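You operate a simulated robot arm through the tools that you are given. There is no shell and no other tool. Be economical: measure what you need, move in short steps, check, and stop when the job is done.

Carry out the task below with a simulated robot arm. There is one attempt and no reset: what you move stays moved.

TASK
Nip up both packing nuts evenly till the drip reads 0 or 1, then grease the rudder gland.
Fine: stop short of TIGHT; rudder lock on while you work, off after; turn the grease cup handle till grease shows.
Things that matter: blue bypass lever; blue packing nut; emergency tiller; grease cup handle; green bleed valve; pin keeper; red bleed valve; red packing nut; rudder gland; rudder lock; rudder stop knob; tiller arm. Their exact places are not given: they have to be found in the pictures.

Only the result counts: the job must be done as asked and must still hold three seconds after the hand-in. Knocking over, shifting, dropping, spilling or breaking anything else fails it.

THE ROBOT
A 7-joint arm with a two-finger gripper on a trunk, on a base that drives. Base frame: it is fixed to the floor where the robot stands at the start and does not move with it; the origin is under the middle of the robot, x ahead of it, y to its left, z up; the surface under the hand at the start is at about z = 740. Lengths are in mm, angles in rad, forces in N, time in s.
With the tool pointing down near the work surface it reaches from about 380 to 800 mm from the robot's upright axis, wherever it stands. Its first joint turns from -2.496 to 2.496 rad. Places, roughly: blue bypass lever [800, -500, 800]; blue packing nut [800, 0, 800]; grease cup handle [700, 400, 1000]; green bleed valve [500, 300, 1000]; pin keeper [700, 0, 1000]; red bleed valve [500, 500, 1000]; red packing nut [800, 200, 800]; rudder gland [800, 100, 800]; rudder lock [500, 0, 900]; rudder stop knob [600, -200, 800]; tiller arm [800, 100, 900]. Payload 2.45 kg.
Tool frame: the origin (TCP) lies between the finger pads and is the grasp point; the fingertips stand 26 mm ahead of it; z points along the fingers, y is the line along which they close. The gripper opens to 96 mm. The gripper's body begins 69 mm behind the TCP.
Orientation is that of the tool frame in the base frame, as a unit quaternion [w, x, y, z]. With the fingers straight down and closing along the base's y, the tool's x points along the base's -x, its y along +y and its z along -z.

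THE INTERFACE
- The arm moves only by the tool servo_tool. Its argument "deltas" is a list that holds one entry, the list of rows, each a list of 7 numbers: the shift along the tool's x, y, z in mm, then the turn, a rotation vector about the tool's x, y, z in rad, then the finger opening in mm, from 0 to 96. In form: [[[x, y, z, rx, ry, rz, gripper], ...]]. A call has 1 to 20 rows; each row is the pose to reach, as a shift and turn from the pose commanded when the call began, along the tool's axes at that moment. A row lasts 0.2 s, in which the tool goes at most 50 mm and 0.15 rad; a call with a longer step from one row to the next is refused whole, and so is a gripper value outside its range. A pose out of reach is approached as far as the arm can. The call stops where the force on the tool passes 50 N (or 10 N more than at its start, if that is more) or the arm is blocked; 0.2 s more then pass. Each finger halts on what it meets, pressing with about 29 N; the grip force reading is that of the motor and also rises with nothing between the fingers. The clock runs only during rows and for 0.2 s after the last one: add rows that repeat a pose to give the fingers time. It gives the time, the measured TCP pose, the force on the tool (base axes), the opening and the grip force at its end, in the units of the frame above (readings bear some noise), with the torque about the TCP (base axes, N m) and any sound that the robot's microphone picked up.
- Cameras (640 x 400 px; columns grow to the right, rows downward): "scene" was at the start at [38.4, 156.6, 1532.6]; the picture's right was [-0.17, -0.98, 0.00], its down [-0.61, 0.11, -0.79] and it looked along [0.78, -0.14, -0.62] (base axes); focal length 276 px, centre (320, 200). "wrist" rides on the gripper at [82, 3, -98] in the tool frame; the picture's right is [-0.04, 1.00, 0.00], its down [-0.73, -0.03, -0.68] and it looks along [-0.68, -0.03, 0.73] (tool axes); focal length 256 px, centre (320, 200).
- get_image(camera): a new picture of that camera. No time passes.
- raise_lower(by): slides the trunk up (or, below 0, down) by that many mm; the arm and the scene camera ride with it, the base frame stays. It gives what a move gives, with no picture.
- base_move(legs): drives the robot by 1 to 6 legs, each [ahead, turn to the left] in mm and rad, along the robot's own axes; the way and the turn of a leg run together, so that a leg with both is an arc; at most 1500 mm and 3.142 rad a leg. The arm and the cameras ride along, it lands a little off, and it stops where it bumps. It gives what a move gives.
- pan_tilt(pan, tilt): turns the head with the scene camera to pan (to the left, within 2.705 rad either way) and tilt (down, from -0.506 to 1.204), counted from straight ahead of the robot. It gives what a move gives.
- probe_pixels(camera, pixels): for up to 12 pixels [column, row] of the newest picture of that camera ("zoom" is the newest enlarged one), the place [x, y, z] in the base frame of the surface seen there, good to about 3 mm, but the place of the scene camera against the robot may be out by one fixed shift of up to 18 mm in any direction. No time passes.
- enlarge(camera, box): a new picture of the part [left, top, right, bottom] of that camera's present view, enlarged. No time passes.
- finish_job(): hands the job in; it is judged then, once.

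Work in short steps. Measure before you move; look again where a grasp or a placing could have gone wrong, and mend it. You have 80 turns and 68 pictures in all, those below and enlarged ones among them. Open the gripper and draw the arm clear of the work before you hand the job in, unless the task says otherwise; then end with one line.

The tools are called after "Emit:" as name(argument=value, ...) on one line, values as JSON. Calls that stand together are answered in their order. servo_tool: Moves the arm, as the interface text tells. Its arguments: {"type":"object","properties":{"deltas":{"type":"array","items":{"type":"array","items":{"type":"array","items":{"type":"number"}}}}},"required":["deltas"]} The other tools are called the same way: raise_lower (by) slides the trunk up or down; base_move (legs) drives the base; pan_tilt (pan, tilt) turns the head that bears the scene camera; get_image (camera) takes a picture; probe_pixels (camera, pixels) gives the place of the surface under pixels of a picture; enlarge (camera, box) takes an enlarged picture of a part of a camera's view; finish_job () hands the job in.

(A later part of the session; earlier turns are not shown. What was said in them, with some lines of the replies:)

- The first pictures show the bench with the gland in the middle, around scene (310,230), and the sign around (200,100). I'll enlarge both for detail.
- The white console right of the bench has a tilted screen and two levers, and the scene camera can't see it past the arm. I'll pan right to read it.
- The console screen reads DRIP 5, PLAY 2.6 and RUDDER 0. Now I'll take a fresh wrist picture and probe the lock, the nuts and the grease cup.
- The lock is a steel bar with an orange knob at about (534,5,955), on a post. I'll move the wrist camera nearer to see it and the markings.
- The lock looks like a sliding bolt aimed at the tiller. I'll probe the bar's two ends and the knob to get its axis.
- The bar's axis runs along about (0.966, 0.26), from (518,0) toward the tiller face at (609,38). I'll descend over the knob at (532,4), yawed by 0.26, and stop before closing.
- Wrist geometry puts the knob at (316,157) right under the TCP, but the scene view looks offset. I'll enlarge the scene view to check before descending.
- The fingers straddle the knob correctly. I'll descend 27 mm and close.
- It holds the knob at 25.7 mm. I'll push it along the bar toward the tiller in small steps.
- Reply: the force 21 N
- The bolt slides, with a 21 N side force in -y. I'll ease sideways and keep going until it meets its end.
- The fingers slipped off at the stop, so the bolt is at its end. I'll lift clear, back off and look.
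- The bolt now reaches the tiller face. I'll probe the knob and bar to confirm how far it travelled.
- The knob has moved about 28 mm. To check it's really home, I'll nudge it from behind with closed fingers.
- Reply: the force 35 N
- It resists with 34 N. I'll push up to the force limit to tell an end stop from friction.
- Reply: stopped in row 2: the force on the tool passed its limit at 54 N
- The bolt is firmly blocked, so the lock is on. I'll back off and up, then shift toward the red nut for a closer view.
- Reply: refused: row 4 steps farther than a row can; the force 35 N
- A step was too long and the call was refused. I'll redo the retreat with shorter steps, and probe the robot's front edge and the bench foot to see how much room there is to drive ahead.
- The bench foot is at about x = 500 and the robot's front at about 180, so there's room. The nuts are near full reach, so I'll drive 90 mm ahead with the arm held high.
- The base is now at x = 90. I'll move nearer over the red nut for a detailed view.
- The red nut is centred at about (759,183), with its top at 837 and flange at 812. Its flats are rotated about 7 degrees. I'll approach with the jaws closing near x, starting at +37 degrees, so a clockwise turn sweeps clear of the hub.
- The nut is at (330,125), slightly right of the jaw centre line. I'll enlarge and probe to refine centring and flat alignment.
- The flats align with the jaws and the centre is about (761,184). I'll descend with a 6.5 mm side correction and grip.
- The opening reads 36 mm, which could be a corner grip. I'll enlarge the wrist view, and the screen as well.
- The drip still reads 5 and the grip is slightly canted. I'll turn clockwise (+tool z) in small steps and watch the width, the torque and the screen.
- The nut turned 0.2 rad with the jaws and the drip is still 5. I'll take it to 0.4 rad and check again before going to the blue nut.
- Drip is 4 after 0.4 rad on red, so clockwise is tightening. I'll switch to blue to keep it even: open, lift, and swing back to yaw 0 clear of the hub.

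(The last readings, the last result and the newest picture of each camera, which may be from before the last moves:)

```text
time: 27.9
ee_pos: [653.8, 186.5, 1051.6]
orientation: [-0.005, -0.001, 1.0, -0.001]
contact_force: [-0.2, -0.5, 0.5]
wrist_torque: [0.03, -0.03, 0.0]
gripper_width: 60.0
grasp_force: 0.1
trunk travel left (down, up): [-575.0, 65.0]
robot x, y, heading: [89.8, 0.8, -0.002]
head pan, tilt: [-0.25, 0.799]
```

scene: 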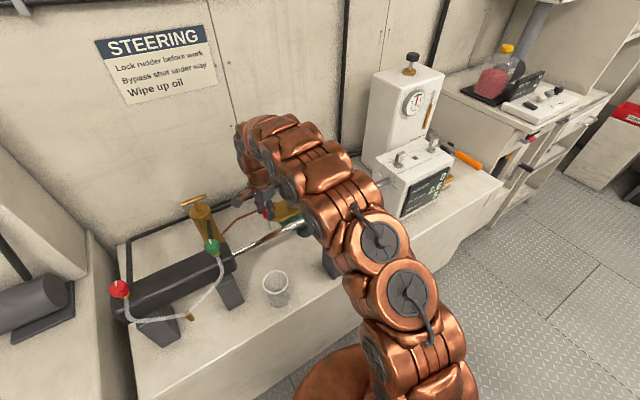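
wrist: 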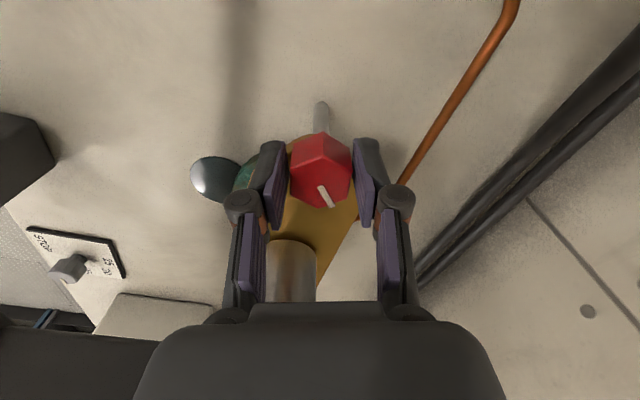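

The arm is clear at (654,187,1052). I'll cross over the tiller to the blue side and look.

Emit:
servo_tool(deltas=[[[0, -45, 0, 0, 0, 0, 60], [0, -90, 0, 0, 0, 0, 60], [0, -135, 0, 0, 0, 0, 60], [0, -180, 0, 0, 0, 0, 60], [0, -215, 0, 0, 0, 0, 60], [-40, -215, 0, 0, 0, 0, 60], [-80, -215, 20, 0, 0, 0, 60]]])

Emit:
get_image(camera="wrist")

```text
time: 29.5
ee_pos: [731.3, -29.2, 1031.2]
orientation: [-0.006, 0.0, 1.0, -0.001]
contact_force: [0.3, -0.2, 1.2]
wrist_torque: [0.03, -0.05, -0.02]
gripper_width: 59.9
grasp_force: 0.0
trunk travel left (down, up): [-575.0, 65.0]
robot x, y, heading: [87.1, -0.8, 0.002]
head pan, tilt: [-0.25, 0.799]
```

```text
26 pictures are left
```

wrist: 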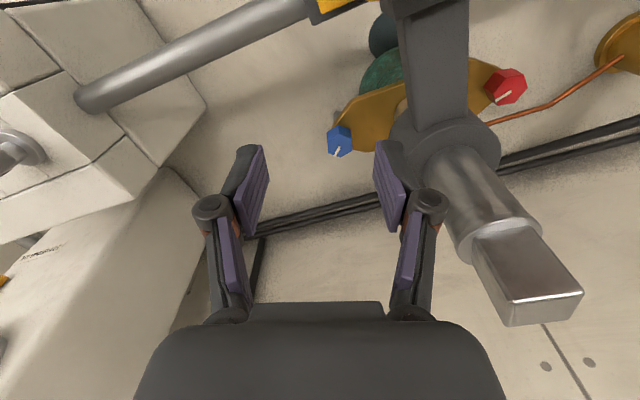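

The blue nut is at (340,141). I'll enlarge and probe it for its centre and orientation.

Emit:
enlarge(camera="wrist", box=[310, 110, 374, 170])

Emit:
probe_pixels(camera="wrist", pixels=[[341, 144], [331, 139], [350, 139], [331, 149], [350, 149], [339, 134], [340, 154], [365, 140], [400, 138], [120, 95], [230, 40], [290, 215]])

```text
6.67 times, centred on (342, 140) of wrist
```

zoom: 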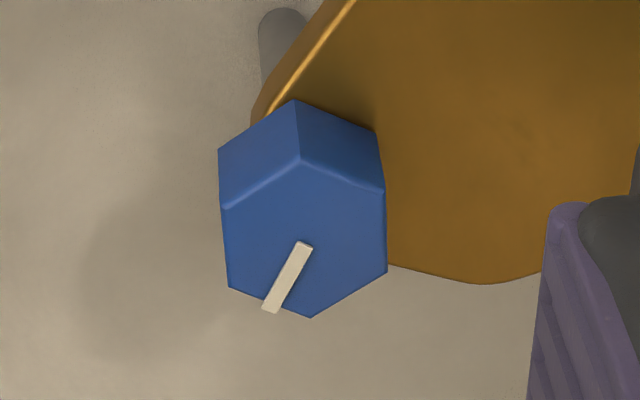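

```text
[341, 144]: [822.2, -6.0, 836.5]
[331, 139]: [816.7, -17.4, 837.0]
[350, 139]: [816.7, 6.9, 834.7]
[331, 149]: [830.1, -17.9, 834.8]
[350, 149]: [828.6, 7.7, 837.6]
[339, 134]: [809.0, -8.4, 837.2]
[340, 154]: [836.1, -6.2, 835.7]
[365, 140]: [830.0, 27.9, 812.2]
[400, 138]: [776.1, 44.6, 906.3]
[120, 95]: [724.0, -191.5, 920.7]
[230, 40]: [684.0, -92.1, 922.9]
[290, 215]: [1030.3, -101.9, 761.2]
```

The blue nut centre is about (824,-6.5), top at 836, hex orientation like red's. I'll go in with the tool turned +127 degrees, so the camera faces away from the hub, and stop above the nut.

Emit:
servo_tool(deltas=[[[-5, 0, 0, 0, 0, -0.147, 60], [-10, 0, 0, 0, 0, -0.294, 60], [-15, 0, 0, 0, 0, -0.441, 60], [-20, 0, 0, 0, 0, -0.588, 60], [-30, 0, 0, 0, 0, -0.735, 60], [-40, 0, 0, 0, 0, -0.882, 60], [-50, 5, 0, 0, 0, -1.029, 60], [-60, 10, 0, 0, 0, -1.176, 60], [-70, 15, 0, 0, 0, -1.323, 60], [-80, 20, 0, 0, 0, -1.47, 60], [-88, 22, 0, 0, 0, -1.617, 60], [-93, 22.5, 20, 0, 0, -1.764, 60], [-93, 22.5, 50, 0, 0, -1.911, 60], [-93, 22.5, 80, 0, 0, -2.058, 60], [-93, 22.5, 110, 0, 0, -2.2, 60], [-93, 22.5, 136, 0, 0, -2.21, 60]]])

Emit:
get_image(camera="wrist")

```text
time: 32.9
ee_pos: [825.5, -7.8, 893.9]
orientation: [0.003, 0.894, -0.447, -0.005]
contact_force: [-0.1, 0.6, -1.0]
wrist_torque: [0.0, -0.04, 0.02]
gripper_width: 60.0
grasp_force: 0.1
trunk travel left (down, up): [-575.0, 65.0]
robot x, y, heading: [90.8, -5.1, -0.002]
head pan, tilt: [-0.25, 0.799]
```

```text
24 pictures are left
```

wrist: 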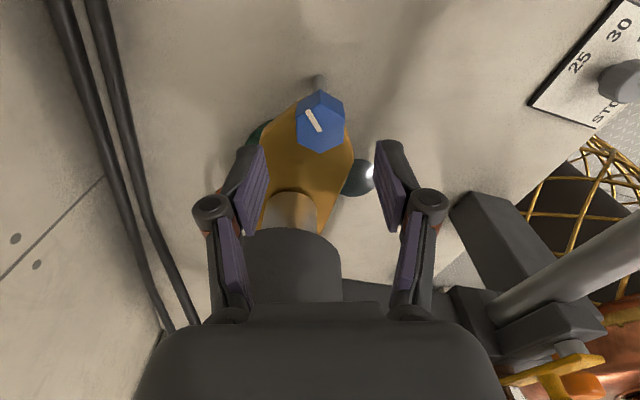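

The orientation was reached and the nut sits at about (320,127), on the jaw centre line. I'll probe for the final correction.

Emit:
probe_pixels(camera="wrist", pixels=[[320, 127], [298, 125], [342, 125], [320, 112], [320, 145]])

Emit:
enlarge(camera="wrist", box=[280, 80, 360, 165])

```text
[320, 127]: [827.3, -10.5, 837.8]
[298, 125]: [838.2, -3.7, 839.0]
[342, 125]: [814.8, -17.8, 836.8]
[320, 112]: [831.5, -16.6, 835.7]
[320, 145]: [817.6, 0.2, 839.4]
```

```text
4.71 times, centred on (320, 122) of wrist
```

zoom: 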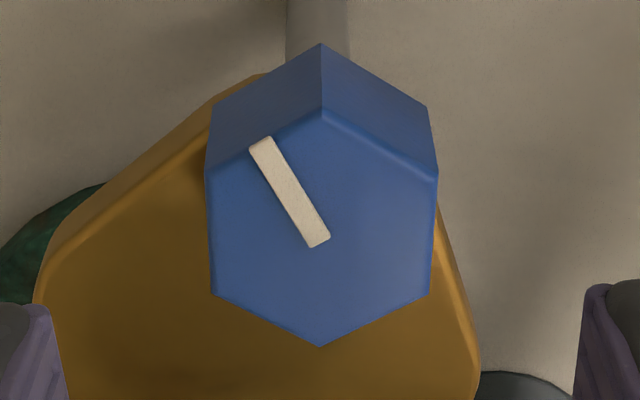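

The alignment is good. I'll descend 52 mm, grip, and turn blue clockwise 0.4 rad to match red.

Emit:
servo_tool(deltas=[[[2, 0, 25, 0, 0, 0, 60], [2, 0, 52, 0, 0, 0, 60], [2, 0, 52, 0, 0, 0, 40], [2, 0, 52, 0, 0, 0, 22], [2, 0, 52, 0, 0, 0, 22], [2, 0, 52, 0, 0, 0, 22], [2, 0, 52, 0, 0, 0.05, 22], [2, 0, 52, 0, 0, 0.1, 22], [2, 0, 52, 0, 0, 0.15, 22], [2, 0, 52, 0, 0, 0.2, 22], [2, 0, 52, 0, 0, 0.25, 22], [2, 0, 52, 0, 0, 0.3, 22], [2, 0, 52, 0, 0, 0.35, 22], [2, 0, 52, 0, 0, 0.4, 22], [2, 0, 52, 0, 0, 0.4, 22]]])

Emit:
enlarge(camera="scene", box=[390, 150, 470, 220])

Emit:
get_image(camera="wrist")

```text
time: 36.1
ee_pos: [826.4, -8.6, 841.4]
orientation: [0.004, 0.786, -0.618, -0.004]
contact_force: [-4.2, 2.6, -15.1]
wrist_torque: [1.08, 0.44, -0.03]
gripper_width: 36.2
grasp_force: 44.7
trunk travel left (down, up): [-575.0, 65.0]
robot x, y, heading: [91.4, -0.3, -0.002]
head pan, tilt: [-0.25, 0.799]
```

```text
5.71 times, centred on (430, 185) of scene
```

zoom: 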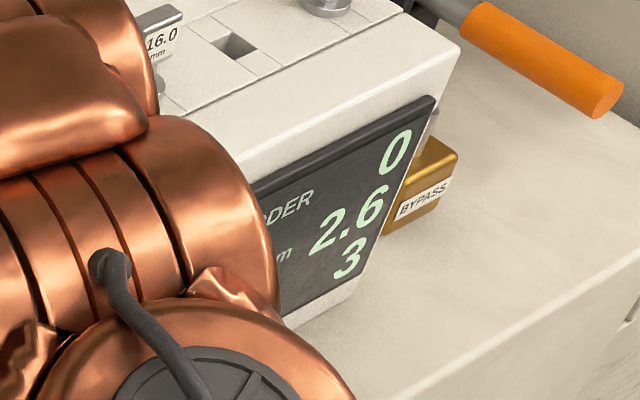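

```text
21 pictures are left
```

wrist: 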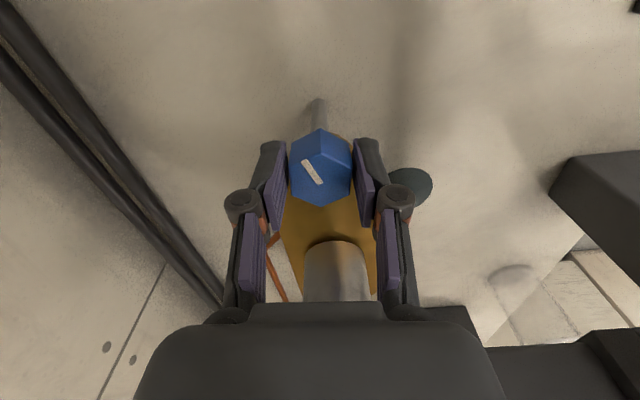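

Blue turned with the jaws and the drip is 3, about one per 0.4 rad. I'll take blue another 0.4 rad, then red will follow.

Emit:
servo_tool(deltas=[[[0, 0, 0, 0, 0, 0.05, 22], [0, 0, 0, 0, 0, 0.1, 22], [0, 0, 0, 0, 0, 0.15, 22], [0, 0, 0, 0, 0, 0.2, 22], [0, 0, 0, 0, 0, 0.25, 22], [0, 0, 0, 0, 0, 0.3, 22], [0, 0, 0, 0, 0, 0.35, 22], [0, 0, 0, 0, 0, 0.4, 22], [0, 0, 0, 0, 0, 0.42, 22], [0, 0, 0, 0, 0, 0.42, 22]]])

Emit:
enlarge(camera="scene", box=[390, 150, 470, 220])

```text
time: 38.3
ee_pos: [825.1, -9.0, 840.3]
orientation: [-0.005, -0.641, 0.768, 0.003]
contact_force: [-21.6, 3.8, -23.3]
wrist_torque: [0.64, 0.4, 0.04]
gripper_width: 36.1
grasp_force: 45.4
trunk travel left (down, up): [-575.0, 65.0]
robot x, y, heading: [91.1, -0.3, 0.001]
head pan, tilt: [-0.25, 0.799]
```

```text
5.71 times, centred on (430, 185) of scene
```

zoom: 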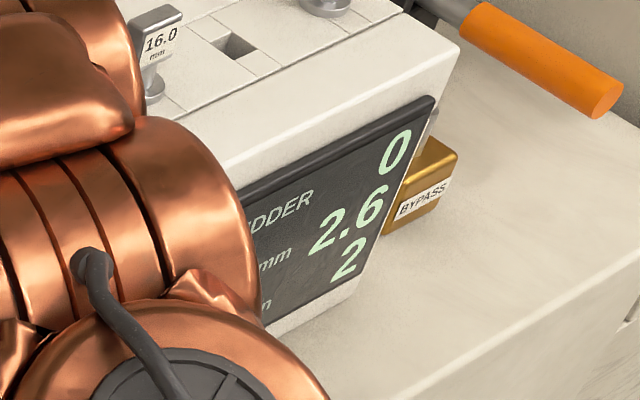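

Blue is at 0.82 rad and the drip is 2. I'll release, lift, and retreat to do red's second nip.

Emit:
servo_tool(deltas=[[[0, 0, 0, 0, 0, 0, 50], [0, 0, 0, 0, 0, 0, 60], [0, 0, -40, 0, 0, 0, 60], [0, 0, -80, 0, 0, 0, 60], [10, 0, -120, 0, 0, 0, 60], [25, 0, -160, 0, 0, 0, 60], [34, 0, -210, 0, 0, 0, 60], [40, 15, -210, 0, 0, -0.139, 60], [44, 32, -210, 0, 0, -0.278, 60], [48, 49, -210, 0, 0, -0.417, 60], [52, 66, -210, 0, 0, -0.556, 60], [55, 83, -210, 0, 0, -0.695, 60], [58, 100, -210, 0, 0, -0.834, 60], [60, 117, -210, 0, 0, -0.973, 60], [62, 134, -210, 0, 0, -1.112, 60], [64, 150, -210, 0, 0, -1.251, 60], [66, 166, -210, 0, 0, -1.39, 60]]])

```text
refused: row 7 steps farther than a row can; nothing moved
```

That was refused, and the rotation sign should be positive to come back to yaw 0. Corrected call follows.

Emit:
servo_tool(deltas=[[[0, 0, 0, 0, 0, 0, 50], [0, 0, 0, 0, 0, 0, 60], [0, 0, -40, 0, 0, 0, 60], [0, 0, -80, 0, 0, 0, 60], [10, 0, -120, 0, 0, 0, 60], [25, 0, -160, 0, 0, 0, 60], [34, 0, -200, 0, 0, 0, 60], [40, 15, -210, 0, 0, 0.139, 60], [44, 32, -210, 0, 0, 0.278, 60], [48, 49, -210, 0, 0, 0.417, 60], [52, 66, -210, 0, 0, 0.556, 60], [55, 83, -210, 0, 0, 0.695, 60], [58, 100, -210, 0, 0, 0.834, 60], [60, 117, -210, 0, 0, 0.973, 60], [62, 134, -210, 0, 0, 1.112, 60], [64, 150, -210, 0, 0, 1.251, 60], [66, 166, -210, 0, 0, 1.39, 60]]])

```text
time: 41.9
ee_pos: [651.8, -43.7, 1053.3]
orientation: [-0.005, 0.001, 1.0, -0.001]
contact_force: [-0.5, 0.1, 0.0]
wrist_torque: [0.02, 0.03, 0.01]
gripper_width: 60.3
grasp_force: 0.1
trunk travel left (down, up): [-575.0, 65.0]
robot x, y, heading: [91.0, -0.5, -0.005]
head pan, tilt: [-0.25, 0.799]
```

The arm is clear. I'll go back over the red nut at yaw -1.33, where I left it, stopping above.

Emit:
servo_tool(deltas=[[[0, 46, 0, 0, 0, 0, 60], [0, 92, 0, 0, 0, 0, 60], [0, 138, 0, 0, 0, 0.1, 60], [0, 184, 0, 0, 0, 0.24, 60], [0, 230, 0, 0, 0, 0.38, 60], [-20, 230, 0, 0, 0, 0.52, 60], [-40, 230, 0, 0, 0, 0.66, 60], [-60, 230, 0, 0, 0, 0.8, 60], [-80, 230, 0, 0, 0, 0.94, 60], [-95, 230, 20, 0, 0, 1.08, 60], [-109, 230, 50, 0, 0, 1.22, 60], [-109, 230, 90, 0, 0, 1.33, 60], [-109, 230, 130, 0, 0, 1.33, 60], [-109, 230, 158, 0, 0, 1.33, 60]]])

Emit:
enlarge(camera="wrist", box=[270, 70, 370, 170])

```text
time: 44.9
ee_pos: [759.9, 187.1, 894.4]
orientation: [-0.004, 0.617, 0.787, -0.004]
contact_force: [0.7, -0.7, 0.2]
wrist_torque: [-0.01, -0.01, -0.04]
gripper_width: 59.8
grasp_force: 0.1
trunk travel left (down, up): [-575.0, 65.0]
robot x, y, heading: [89.8, -0.8, 0.002]
head pan, tilt: [-0.25, 0.799]
```

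```text
4.00 times, centred on (320, 120) of wrist
```

zoom: 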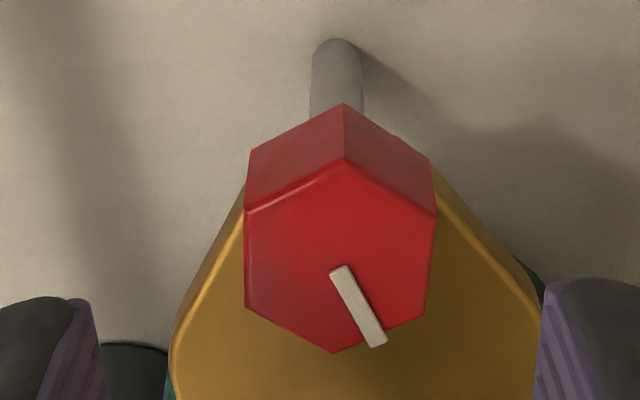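

The nut is centred about 3 mm to +y of the jaws. I'll correct, descend, grip, turn clockwise 0.42 rad and read the screen.

Emit:
servo_tool(deltas=[[[0, 2.5, 25, 0, 0, 0, 60], [0, 2.5, 52, 0, 0, 0, 60], [0, 2.5, 52, 0, 0, 0, 40], [0, 2.5, 52, 0, 0, 0, 22], [0, 2.5, 52, 0, 0, 0, 22], [0, 2.5, 52, 0, 0, 0, 22], [0, 2.5, 52, 0, 0, 0.05, 22], [0, 2.5, 52, 0, 0, 0.1, 22], [0, 2.5, 52, 0, 0, 0.15, 22], [0, 2.5, 52, 0, 0, 0.2, 22], [0, 2.5, 52, 0, 0, 0.25, 22], [0, 2.5, 52, 0, 0, 0.3, 22], [0, 2.5, 52, 0, 0, 0.35, 22], [0, 2.5, 52, 0, 0, 0.42, 22], [0, 2.5, 52, 0, 0, 0.42, 22]]])

Emit:
enlarge(camera="scene", box=[390, 150, 470, 220])

```text
time: 48.1
ee_pos: [763.1, 186.7, 842.5]
orientation: [-0.001, 0.767, 0.642, -0.004]
contact_force: [17.5, 10.4, 1.5]
wrist_torque: [0.65, -0.77, 0.06]
gripper_width: 36.0
grasp_force: 44.8
trunk travel left (down, up): [-575.0, 65.0]
robot x, y, heading: [91.3, 3.5, 0.006]
head pan, tilt: [-0.25, 0.799]
```

```text
5.71 times, centred on (430, 185) of scene
```

zoom: 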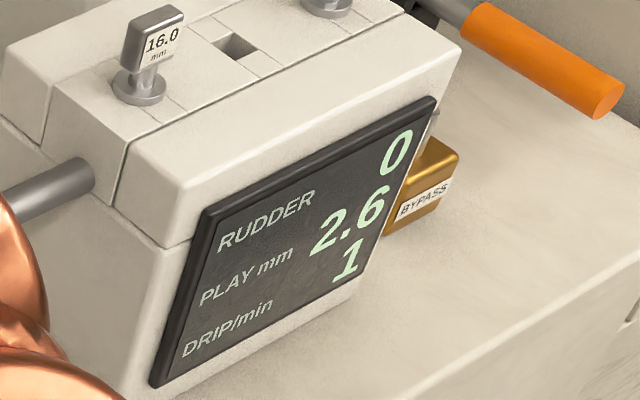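

The drip reads 1 with both nuts at about 0.82 rad. I'll release, lift, move toward the grease cup while unwinding the wrist, then recheck the reading.

Emit:
servo_tool(deltas=[[[0, 0, 0, 0, 0, 0, 50], [0, 0, 0, 0, 0, 0, 60], [0, 0, -44, 0, 0, 0, 60], [0, 0, -88, 0, 0, 0, 60], [0, 0, -132, 0, 0, 0, 60], [0, 0, -176, 0, 0, 0, 60], [0, 0, -220, 0, 0, 0, 60], [8, -7, -220, 0, 0, -0.146, 60], [17, -13, -220, 0, 0, -0.292, 60], [26, -20, -220, 0, 0, -0.438, 60], [34, -26, -220, 0, 0, -0.584, 60], [43, -33, -220, 0, 0, -0.73, 60], [51, -40, -220, 0, 0, -0.876, 60], [60, -46, -220, 0, 0, -1.022, 60], [68, -53, -220, 0, 0, -1.168, 60], [77, -60, -220, 0, 0, -1.314, 60], [85, -66, -220, 0, 0, -1.46, 60], [94, -73, -220, 0, 0, -1.606, 60], [102, -79, -220, 0, 0, -1.75, 60]]])

Emit:
get_image(camera="wrist")

Emit:
enlarge(camera="scene", box=[390, 150, 470, 220])

```text
time: 52.1
ee_pos: [705.2, 300.3, 1062.7]
orientation: [-0.005, -0.001, 1.0, 0.0]
contact_force: [-0.4, 0.0, -0.7]
wrist_torque: [0.0, 0.02, 0.02]
gripper_width: 60.0
grasp_force: 0.1
trunk travel left (down, up): [-575.0, 65.0]
robot x, y, heading: [91.5, -7.6, -0.004]
head pan, tilt: [-0.25, 0.799]
```

```text
17 pictures are left
```

wrist: 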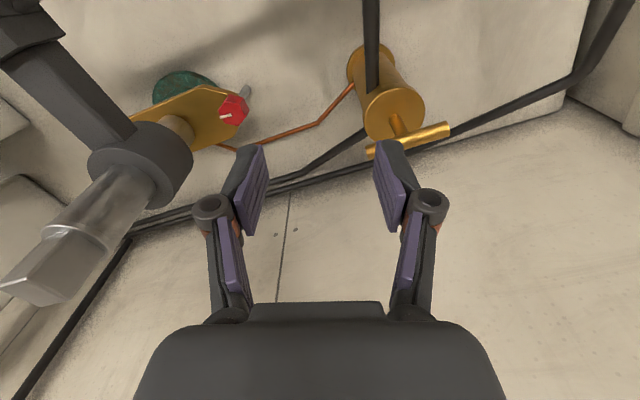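

```text
5.71 times, centred on (430, 185) of scene
```

zoom: 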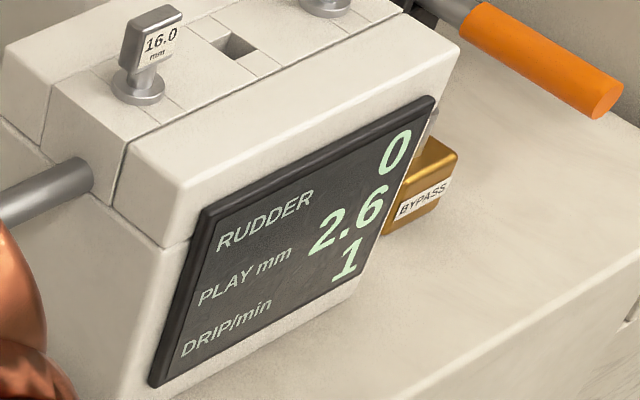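

The drip holds at 1. I'll probe the T-handle ends and centre, plus the dark rod near the cup at (371,40), for clearance.

Emit:
probe_pixels(camera="wrist", pixels=[[446, 127], [370, 151], [410, 137], [396, 124], [395, 110], [371, 20], [371, 60], [371, 85], [418, 110], [430, 132], [365, 140]])

Emit:
enlarge(camera="wrist", box=[330, 30, 470, 170])

```text
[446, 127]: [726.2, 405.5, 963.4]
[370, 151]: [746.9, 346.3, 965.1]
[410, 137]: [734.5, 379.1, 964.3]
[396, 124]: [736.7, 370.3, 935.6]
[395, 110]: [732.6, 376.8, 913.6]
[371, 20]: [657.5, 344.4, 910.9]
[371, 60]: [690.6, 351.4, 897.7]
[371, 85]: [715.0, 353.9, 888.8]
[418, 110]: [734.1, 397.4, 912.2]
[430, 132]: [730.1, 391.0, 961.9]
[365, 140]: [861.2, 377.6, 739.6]
```

```text
2.86 times, centred on (400, 100) of wrist
```

zoom: 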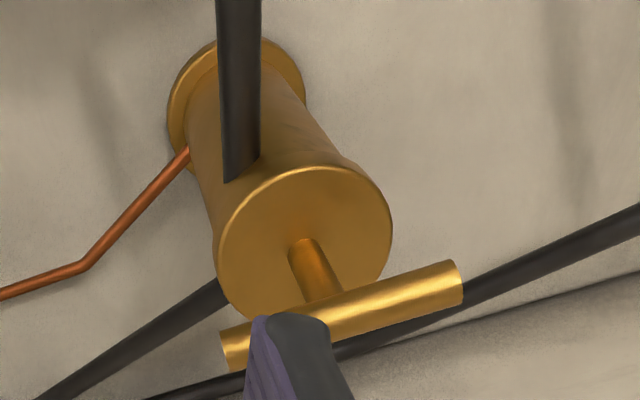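

The handle bar is centred at about (737,376), top at 964, along 109 degrees. I'll turn to yaw +1.91 and hover above it with the jaws across the bar.

Emit:
servo_tool(deltas=[[[0, 6, 0, 0, 0, -0.147, 50], [0, 12, 0, 0, 0, -0.294, 50], [0, 18, 0, 0, 0, -0.441, 50], [-5, 24, 0, 0, 0, -0.588, 50], [-10, 30, 0, 0, 0, -0.735, 50], [-15, 36, 0, 0, 0, -0.882, 50], [-18, 42, 0, 0, 0, -1.029, 50], [-21, 48, 0, 0, 0, -1.176, 50], [-24, 54, 0, 0, 0, -1.323, 50], [-27, 60, 0, 0, 0, -1.47, 50], [-30, 68, 0, 0, 0, -1.617, 50], [-32, 76, 20, 0, 0, -1.764, 50], [-32, 76, 50, 0, 0, -1.91, 50], [-32, 76, 65, 0, 0, -1.91, 50]]])

Emit:
get_image(camera="wrist")

```text
time: 55.1
ee_pos: [734.7, 377.8, 999.3]
orientation: [0.002, 0.817, -0.577, -0.004]
contact_force: [-0.7, 0.2, 0.4]
wrist_torque: [0.01, -0.02, 0.01]
gripper_width: 49.8
grasp_force: 0.2
out of reach, approached as far as the arm can: row 10, 11, 12
trunk travel left (down, up): [-575.0, 65.0]
robot x, y, heading: [92.9, -0.5, 0.001]
head pan, tilt: [-0.25, 0.799]
```

```text
14 pictures are left
```

wrist: 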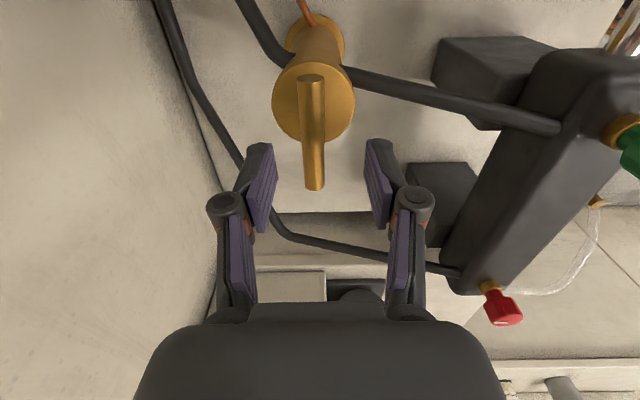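

The bar is aligned with the jaws, at about (313,130). I'll probe its ends to centre precisely.

Emit:
probe_pixels(camera="wrist", pixels=[[311, 82], [314, 184], [312, 110], [312, 130], [313, 150]])

```text
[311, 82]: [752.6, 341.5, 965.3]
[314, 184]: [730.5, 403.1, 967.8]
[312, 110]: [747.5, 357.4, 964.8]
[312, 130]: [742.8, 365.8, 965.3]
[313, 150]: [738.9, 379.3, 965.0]
```

The bar's centre is about (741.5,372), so I'll shift tool x +8, y -4.5, descend 41 mm and grip.

Emit:
servo_tool(deltas=[[[8, -4.5, 0, 0, 0, 0, 50], [8, -4.5, 25, 0, 0, 0, 50], [8, -4.5, 41, 0, 0, 0, 50], [8, -4.5, 41, 0, 0, 0, 30], [8, -4.5, 41, 0, 0, 0, 10], [8, -4.5, 41, 0, 0, 0, 4], [8, -4.5, 41, 0, 0, 0, 4]]])

```text
time: 56.7
ee_pos: [742.7, 370.6, 956.3]
orientation: [0.004, 0.816, -0.578, -0.003]
contact_force: [-1.6, -1.0, -1.1]
wrist_torque: [0.24, -0.29, -0.58]
gripper_width: 12.6
grasp_force: 39.1
trunk travel left (down, up): [-575.0, 65.0]
robot x, y, heading: [90.8, 2.5, 0.0]
head pan, tilt: [-0.25, 0.799]
```

It holds the 12.6 mm bar. I'll turn clockwise 0.6 rad and watch force and torque.

Emit:
servo_tool(deltas=[[[0, 0, 0, 0, 0, 0.08, 4], [0, 0, 0, 0, 0, 0.16, 4], [0, 0, 0, 0, 0, 0.24, 4], [0, 0, 0, 0, 0, 0.32, 4], [0, 0, 0, 0, 0, 0.4, 4], [0, 0, 0, 0, 0, 0.48, 4], [0, 0, 0, 0, 0, 0.56, 4], [0, 0, 0, 0, 0, 0.64, 4], [0, 0, 0, 0, 0, 0.64, 4]]])

Emit:
get_image(camera="wrist")

```text
time: 58.7
ee_pos: [738.8, 370.8, 955.6]
orientation: [-0.006, -0.594, 0.804, 0.002]
contact_force: [-39.4, -9.4, -12.4]
wrist_torque: [-0.02, -0.26, 0.13]
gripper_width: 12.6
grasp_force: 39.4
trunk travel left (down, up): [-575.0, 65.0]
robot x, y, heading: [86.8, -0.7, 0.004]
head pan, tilt: [-0.25, 0.799]
```

```text
13 pictures are left
```

wrist: 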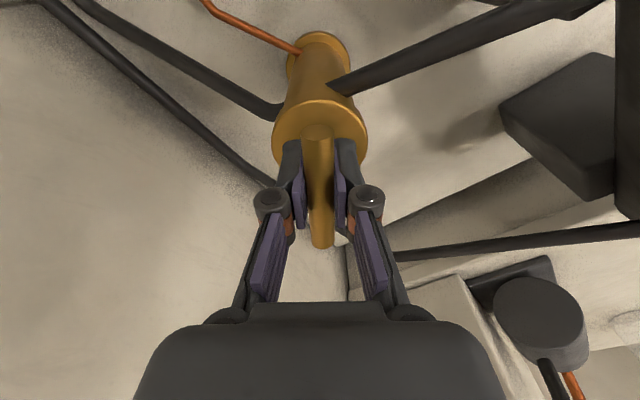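

The handle turns with the jaws. The side force suggests the pivot is about 6 mm along tool -x from the TCP. I'll keep turning about that pivot for another 1.2 rad.

Emit:
servo_tool(deltas=[[[1.2, 3.6, 0, 0, 0, 0, 4], [1.17, 4.2, 0, 0, 0, 0.1, 4], [1.08, 4.8, 0, 0, 0, 0.2, 4], [0.93, 5.4, 0, 0, 0, 0.3, 4], [0.73, 5.9, 0, 0, 0, 0.4, 4], [0.47, 6.5, 0, 0, 0, 0.5, 4], [0.15, 7.0, 0, 0, 0, 0.6, 4], [-0.2, 7.5, 0, 0, 0, 0.7, 4], [-0.6, 7.9, 0, 0, 0, 0.8, 4], [-1.07, 8.3, 0, 0, 0, 0.9, 4], [-1.56, 8.65, 0, 0, 0, 1.0, 4], [-2.1, 8.95, 0, 0, 0, 1.1, 4], [-2.6, 9.2, 0, 0, 0, 1.2, 4], [-2.6, 9.2, 0, 0, 0, 1.2, 4]]])

Emit:
get_image(camera="scene")

```text
time: 61.7
ee_pos: [734.8, 375.4, 956.5]
orientation: [-0.006, -0.034, 0.999, -0.002]
contact_force: [23.1, -2.9, 11.2]
wrist_torque: [-0.01, -0.02, 0.0]
gripper_width: 12.4
grasp_force: 38.5
trunk travel left (down, up): [-575.0, 65.0]
robot x, y, heading: [86.8, -1.1, -0.002]
head pan, tilt: [-0.25, 0.799]
```

```text
12 pictures are left
```

scene: 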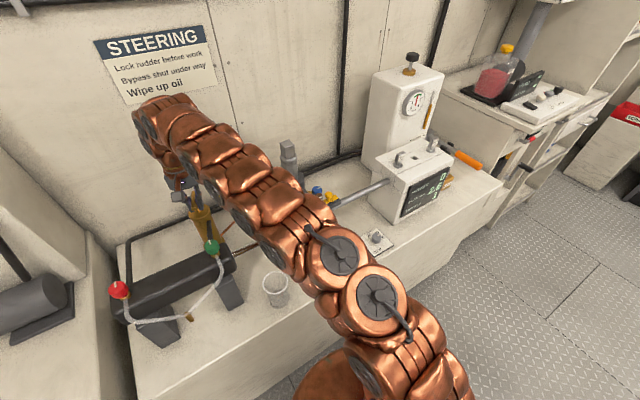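

The handle has turned about 1.84 rad, but the arm hides the gland. I'll release, lift, and look at the gland with the wrist camera.

Emit:
servo_tool(deltas=[[[0, 0, 0, 0, 0, 0, 30], [0, 0, 0, 0, 0, 0, 50], [0, 0, -40, 0, 0, 0, 50], [0, 0, -80, 0, 0, 0, 50], [15, -30, -106, 0, 0, 0, 50], [30, -75, -106, 0, 0, 0, 50], [40, -120, -106, 0, 0, 0, 50]]])

Emit:
get_image(camera="wrist")

```text
time: 63.3
ee_pos: [702.9, 252.8, 1062.3]
orientation: [-0.006, -0.035, 0.999, -0.001]
contact_force: [0.1, -0.4, -0.8]
wrist_torque: [-0.04, 0.02, 0.0]
gripper_width: 50.0
grasp_force: 0.0
out of reach, approached as far as the arm can: row 4
trunk travel left (down, up): [-575.0, 65.0]
robot x, y, heading: [88.9, -1.6, 0.002]
head pan, tilt: [-0.25, 0.799]
```

```text
11 pictures are left
```

wrist: 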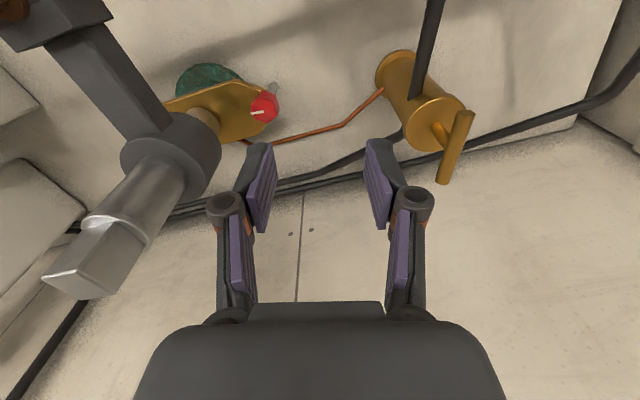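

No grease is obvious. I'll enlarge the gland collar to check before turning more.

Emit:
enlarge(camera="wrist", box=[160, 55, 290, 155])

Emit:
probe_pixels(camera="wrist", pixels=[[467, 114], [444, 178], [455, 148], [440, 132]])

```text
4.00 times, centred on (225, 105) of wrist
```

zoom: 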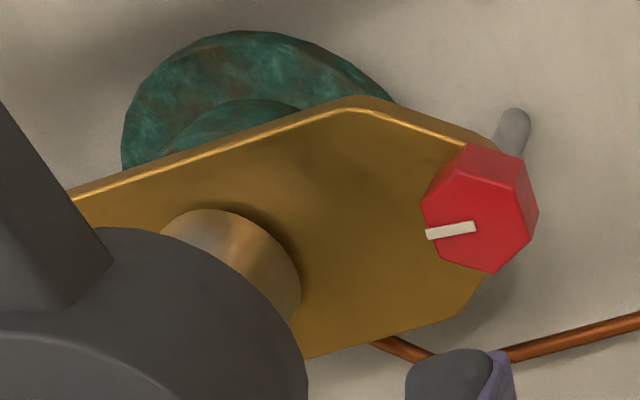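

```text
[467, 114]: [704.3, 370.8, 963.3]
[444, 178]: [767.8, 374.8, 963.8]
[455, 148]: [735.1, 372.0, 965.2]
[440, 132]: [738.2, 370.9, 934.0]
```

No grease yet. The bar now lies along x, centred at (736,373). I'll regrip centred on it and continue clockwise.

Emit:
servo_tool(deltas=[[[-15, 40, 0, 0, 0, 0, 50], [-27, 80, 0, 0, 0, 0, 50], [-42, 118, 20, 0, 0, 0, 50], [-42, 118, 60, 0, 0, 0, 50], [-42, 118, 105, 0, 0, 0, 50], [-42, 118, 105, 0, 0, 0, 30], [-42, 118, 105, 0, 0, 0, 10], [-42, 118, 105, 0, 0, 0, 4], [-42, 118, 105, 0, 0, 0, 4]]])

```text
time: 65.3
ee_pos: [735.7, 376.2, 956.9]
orientation: [-0.005, -0.036, 0.999, -0.001]
contact_force: [-0.6, 3.4, -2.7]
wrist_torque: [0.04, -0.26, 0.01]
gripper_width: 12.7
grasp_force: 39.3
out of reach, approached as far as the arm can: row 3
trunk travel left (down, up): [-575.0, 65.0]
robot x, y, heading: [91.4, -0.9, 0.001]
head pan, tilt: [-0.25, 0.799]
```

It's gripped at 12.7 mm with little side force. I'll turn another 1.7 rad clockwise.

Emit:
servo_tool(deltas=[[[0, 0, 0, 0, 0, 0.1, 4], [0, 0, 0, 0, 0, 0.2, 4], [0, 0, 0, 0, 0, 0.3, 4], [0, 0, 0, 0, 0, 0.4, 4], [0, 0, 0, 0, 0, 0.5, 4], [0, 0, 0, 0, 0, 0.6, 4], [0, 0, 0, 0, 0, 0.7, 4], [0, 0, 0, 0, 0, 0.8, 4], [0, 0, 0, 0, 0, 0.9, 4], [0, 0, 0, 0, 0, 1.0, 4], [0, 0, 0, 0, 0, 1.1, 4], [0, 0, 0, 0, 0, 1.2, 4], [0, 0, 0, 0, 0, 1.3, 4], [0, 0, 0, 0, 0, 1.4, 4], [0, 0, 0, 0, 0, 1.5, 4], [0, 0, 0, 0, 0, 1.6, 4], [0, 0, 0, 0, 0, 1.7, 4], [0, 0, 0, 0, 0, 1.7, 4]]])

```text
time: 68.2
ee_pos: [741.2, 373.8, 959.3]
orientation: [-0.003, 0.59, 0.807, 0.005]
contact_force: [37.8, 34.7, -15.9]
wrist_torque: [0.1, 0.02, -0.12]
gripper_width: 13.2
grasp_force: 40.0
trunk travel left (down, up): [-575.0, 65.0]
robot x, y, heading: [90.3, -3.5, 0.004]
head pan, tilt: [-0.25, 0.799]
stopped in row 14: the force on the tool passed its limit at 52 N (the readings are from after the stop); the commanded pose is now the measured one
```

Side force stopped it at about 3.17 rad total, with low torque, so it's only off centre. I'll release and lift; the camera then looks toward the gland.

Emit:
servo_tool(deltas=[[[0, 0, 0, 0, 0, 0, 30], [0, 0, 0, 0, 0, 0, 50], [0, 0, -40, 0, 0, 0, 50], [0, 0, -80, 0, 0, 0, 50], [0, 0, -95, 0, 0, 0, 50]]])

Emit:
get_image(camera="wrist")

```text
time: 69.5
ee_pos: [730.5, 358.1, 1047.6]
orientation: [-0.006, 0.591, 0.807, 0.003]
contact_force: [-0.2, 0.1, -1.1]
wrist_torque: [0.0, 0.03, 0.0]
gripper_width: 50.0
grasp_force: 0.1
out of reach, approached as far as the arm can: row 5
trunk travel left (down, up): [-575.0, 65.0]
robot x, y, heading: [92.0, -3.4, 0.0]
head pan, tilt: [-0.25, 0.799]
```

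```text
9 pictures are left
```

wrist: 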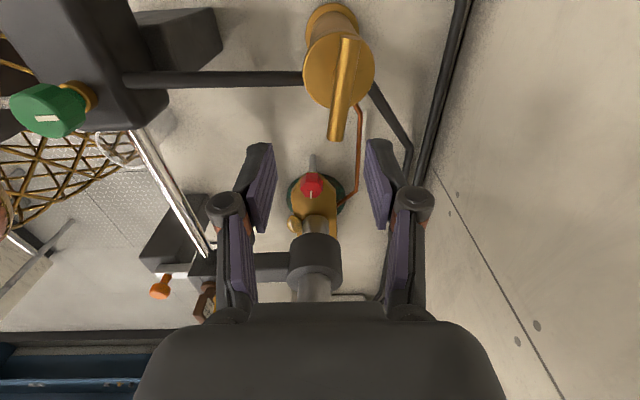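

A yellowish blob shows at the flange edge near (295,223). I'll enlarge to see whether it's grease.

Emit:
enlarge(camera="wrist", box=[270, 160, 360, 250])

Emit:
probe_pixels(camera="wrist", pixels=[[294, 223], [337, 134], [344, 45], [340, 90]])

```text
4.44 times, centred on (315, 205) of wrist
```

zoom: 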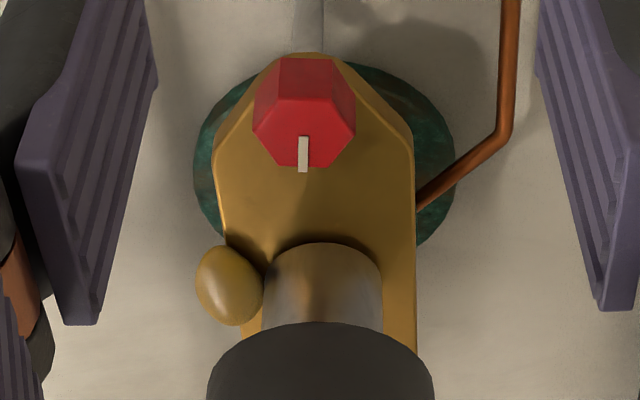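

```text
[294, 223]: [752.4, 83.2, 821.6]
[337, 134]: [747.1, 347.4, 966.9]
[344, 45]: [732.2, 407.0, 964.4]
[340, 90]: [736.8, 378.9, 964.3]
```

That's a grease bead at the gland, so greasing is done. Next is the lock: I'll fly over the knob at yaw +0.26.

Emit:
servo_tool(deltas=[[[-23, -22, -15, 0, 0, -0.127, 60], [-46, -45, -30, 0, 0, -0.253, 60], [-70, -67, -30, 0, 0, -0.38, 60], [-93, -90, -30, 0, 0, -0.507, 60], [-116, -112, -30, 0, 0, -0.633, 60], [-139, -135, -30, 0, 0, -0.76, 60], [-163, -157, -30, 0, 0, -0.887, 60], [-186, -180, -30, 0, 0, -1.013, 60], [-209, -202, -30, 0, 0, -1.14, 60], [-232, -225, -30, 0, 0, -1.267, 60], [-256, -247, -20, 0, 0, -1.393, 60], [-279, -270, 10, 0, 0, -1.52, 60]]])

Emit:
get_image(camera="wrist")

```text
time: 72.0
ee_pos: [553.7, 10.6, 1031.5]
orientation: [-0.002, -0.128, 0.992, 0.006]
contact_force: [-0.1, 0.9, 1.2]
wrist_torque: [-0.02, 0.01, -0.01]
gripper_width: 59.7
grasp_force: 0.1
trunk travel left (down, up): [-575.0, 65.0]
robot x, y, heading: [88.0, -2.8, -0.002]
head pan, tilt: [-0.25, 0.799]
```

```text
7 pictures are left
```

wrist: 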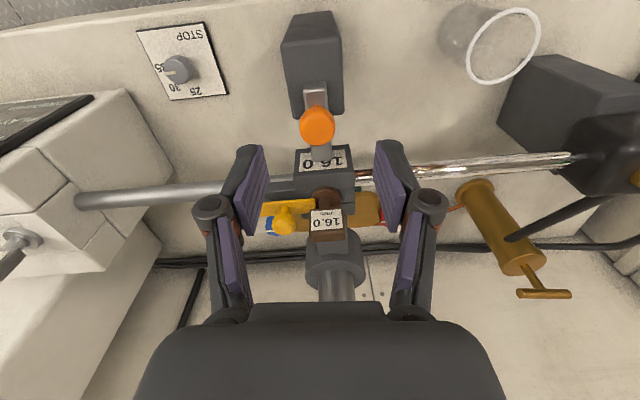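

Emit:
probe_pixels(camera="wrist", pixels=[[317, 124], [302, 125], [333, 125], [317, 115], [317, 140]])

```text
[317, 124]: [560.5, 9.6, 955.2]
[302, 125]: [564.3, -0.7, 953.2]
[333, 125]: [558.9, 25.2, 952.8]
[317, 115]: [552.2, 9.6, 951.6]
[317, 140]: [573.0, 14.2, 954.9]
```

The knob is centred at about (563,11). I'll correct by tool x -9, y -2, then descend to z 950 and grip.

Emit:
servo_tool(deltas=[[[-9, -2, 30, 0, 0, 0, 60], [-9, -2, 60, 0, 0, 0, 60], [-9, -2, 81, 0, 0, 0, 60], [-9, -2, 81, 0, 0, 0, 40], [-9, -2, 81, 0, 0, 0, 20], [-9, -2, 81, 0, 0, 0, 12], [-9, -2, 81, 0, 0, 0, 12]]])

```text
time: 73.7
ee_pos: [562.8, 11.9, 951.8]
orientation: [-0.001, -0.126, 0.992, 0.008]
contact_force: [3.1, -5.8, 1.3]
wrist_torque: [0.04, -0.32, -0.09]
gripper_width: 26.4
grasp_force: 43.0
trunk travel left (down, up): [-575.0, 65.0]
robot x, y, heading: [91.7, -0.0, 0.001]
head pan, tilt: [-0.25, 0.799]
```

The knob is held at 26.4 mm. I'll pull the bolt back 34 mm along its axis; any overrun will meet the stop.

Emit:
servo_tool(deltas=[[[4, 0, 0, 0, 0, 0, 12], [8, 0, 0, 0, 0, 0, 12], [12, 0, 0, 0, 0, 0, 12], [16, 0, 0, 0, 0, 0, 12], [20, 0, 0, 0, 0, 0, 12], [24, 0, 0, 0, 0, 0, 12], [28, 0, 0, 0, 0, 0, 12], [31, 0, 0, 0, 0, 0, 12], [33, 0, 0, 0, 0, 0, 12], [34, 0, 0, 0, 0, 0, 12]]])

```text
time: 75.8
ee_pos: [534.9, 3.1, 952.1]
orientation: [0.001, -0.126, 0.992, 0.008]
contact_force: [31.0, -24.0, 1.0]
wrist_torque: [-0.17, -0.73, -0.04]
gripper_width: 26.0
grasp_force: 44.9
trunk travel left (down, up): [-575.0, 65.0]
robot x, y, heading: [88.8, 3.4, -0.001]
head pan, tilt: [-0.25, 0.799]
```

The bolt is back at its start place, against the stop with 31 N. I'll release, lift clear and look.

Emit:
servo_tool(deltas=[[[-3, 0, 0, 0, 0, 0, 40], [-3, 0, 0, 0, 0, 0, 65], [-3, 0, -30, 0, 0, 0, 65], [-3, 0, -70, 0, 0, 0, 65], [10, 0, -110, 0, 0, 0, 65], [30, 0, -150, 0, 0, 0, 65]]])

Emit:
get_image(camera="wrist")

Emit:
probe_pixels(camera="wrist", pixels=[[320, 150]])

Emit:
get_image(camera="scene")

```text
time: 77.2
ee_pos: [502.6, -6.8, 1102.7]
orientation: [-0.002, -0.126, 0.992, 0.007]
contact_force: [0.3, 0.2, 0.1]
wrist_torque: [-0.04, 0.01, 0.01]
gripper_width: 65.1
grasp_force: 0.0
trunk travel left (down, up): [-575.0, 65.0]
robot x, y, heading: [91.2, 1.8, 0.0]
head pan, tilt: [-0.25, 0.799]
```

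```text
6 pictures are left
```

wrist: 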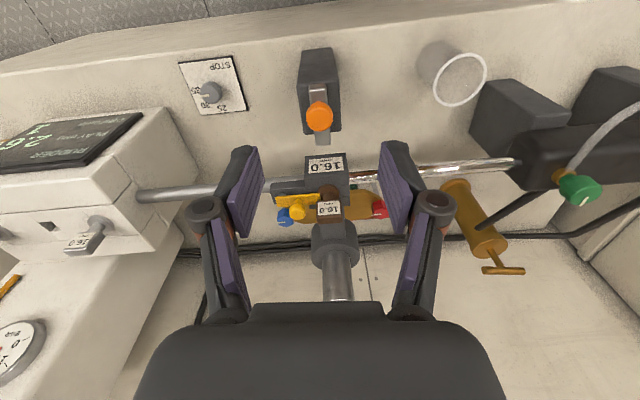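

```text
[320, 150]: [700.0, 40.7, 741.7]
```

```text
5 pictures are left
```

scene: 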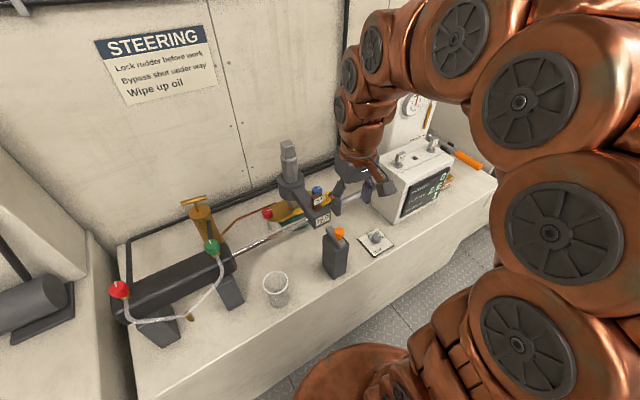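

The bolt is off, with a gap to the tiller. I'll enlarge the screen and the lock for a last check.

Emit:
enlarge(camera="scene", box=[390, 150, 470, 220])

Emit:
enlarge(camera="scene", box=[240, 170, 380, 290])

Emit:
probe_pixels(camera="wrist", pixels=[[319, 117], [325, 140], [318, 90]])

```text
5.71 times, centred on (430, 185) of scene
```

zoom: 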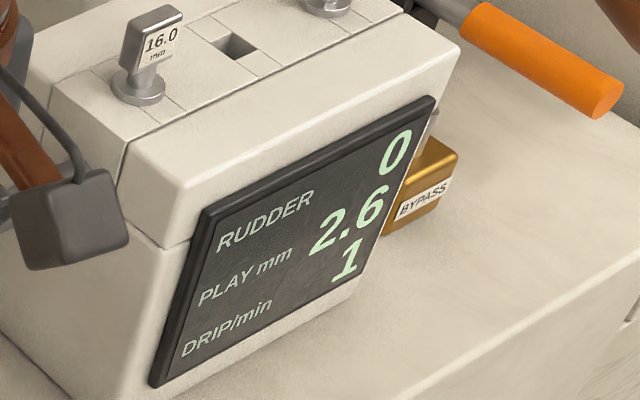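

```text
3.33 times, centred on (310, 230) of scene
```

zoom: 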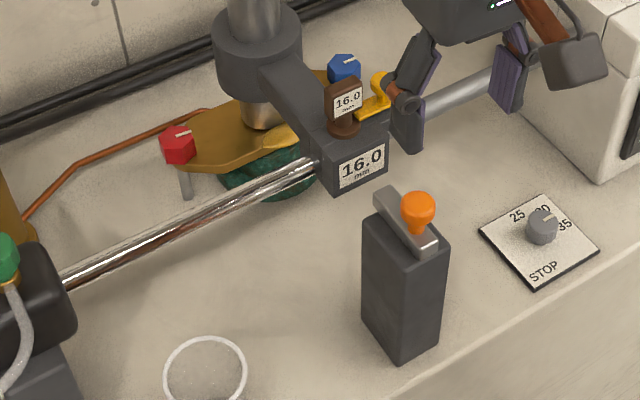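

```text
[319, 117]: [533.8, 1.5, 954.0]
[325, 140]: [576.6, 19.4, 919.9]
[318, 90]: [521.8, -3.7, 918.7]
```

The drip is 1, rudder 0, the grease bead shows at the gland and the bolt is back at its start place. I'll draw the arm up and open it, then hand in.

Emit:
servo_tool(deltas=[[[10, 0, -40, 0, 0, 0, 80], [20, 0, -80, 0, 0, 0, 90], [20, 0, -110, 0, 0, 0, 90]]])

Emit:
finish_job()

```text
time: 78.0
ee_pos: [484.7, -12.0, 1212.1]
orientation: [-0.001, -0.126, 0.992, 0.007]
contact_force: [0.5, 0.6, 0.1]
wrist_torque: [0.02, -0.01, 0.03]
gripper_width: 90.1
grasp_force: 0.0
trunk travel left (down, up): [-575.0, 65.0]
robot x, y, heading: [89.1, 1.3, -0.002]
head pan, tilt: [-0.25, 0.799]
```

```text
The job is handed in.
```

I nipped both packing nuts up about 0.82 rad each in alternating steps; the drip reads 1 and TIGHT never showed. I turned the grease cup until grease showed at the gland. The rudder lock was on during the work and is off again, and the job is handed in.
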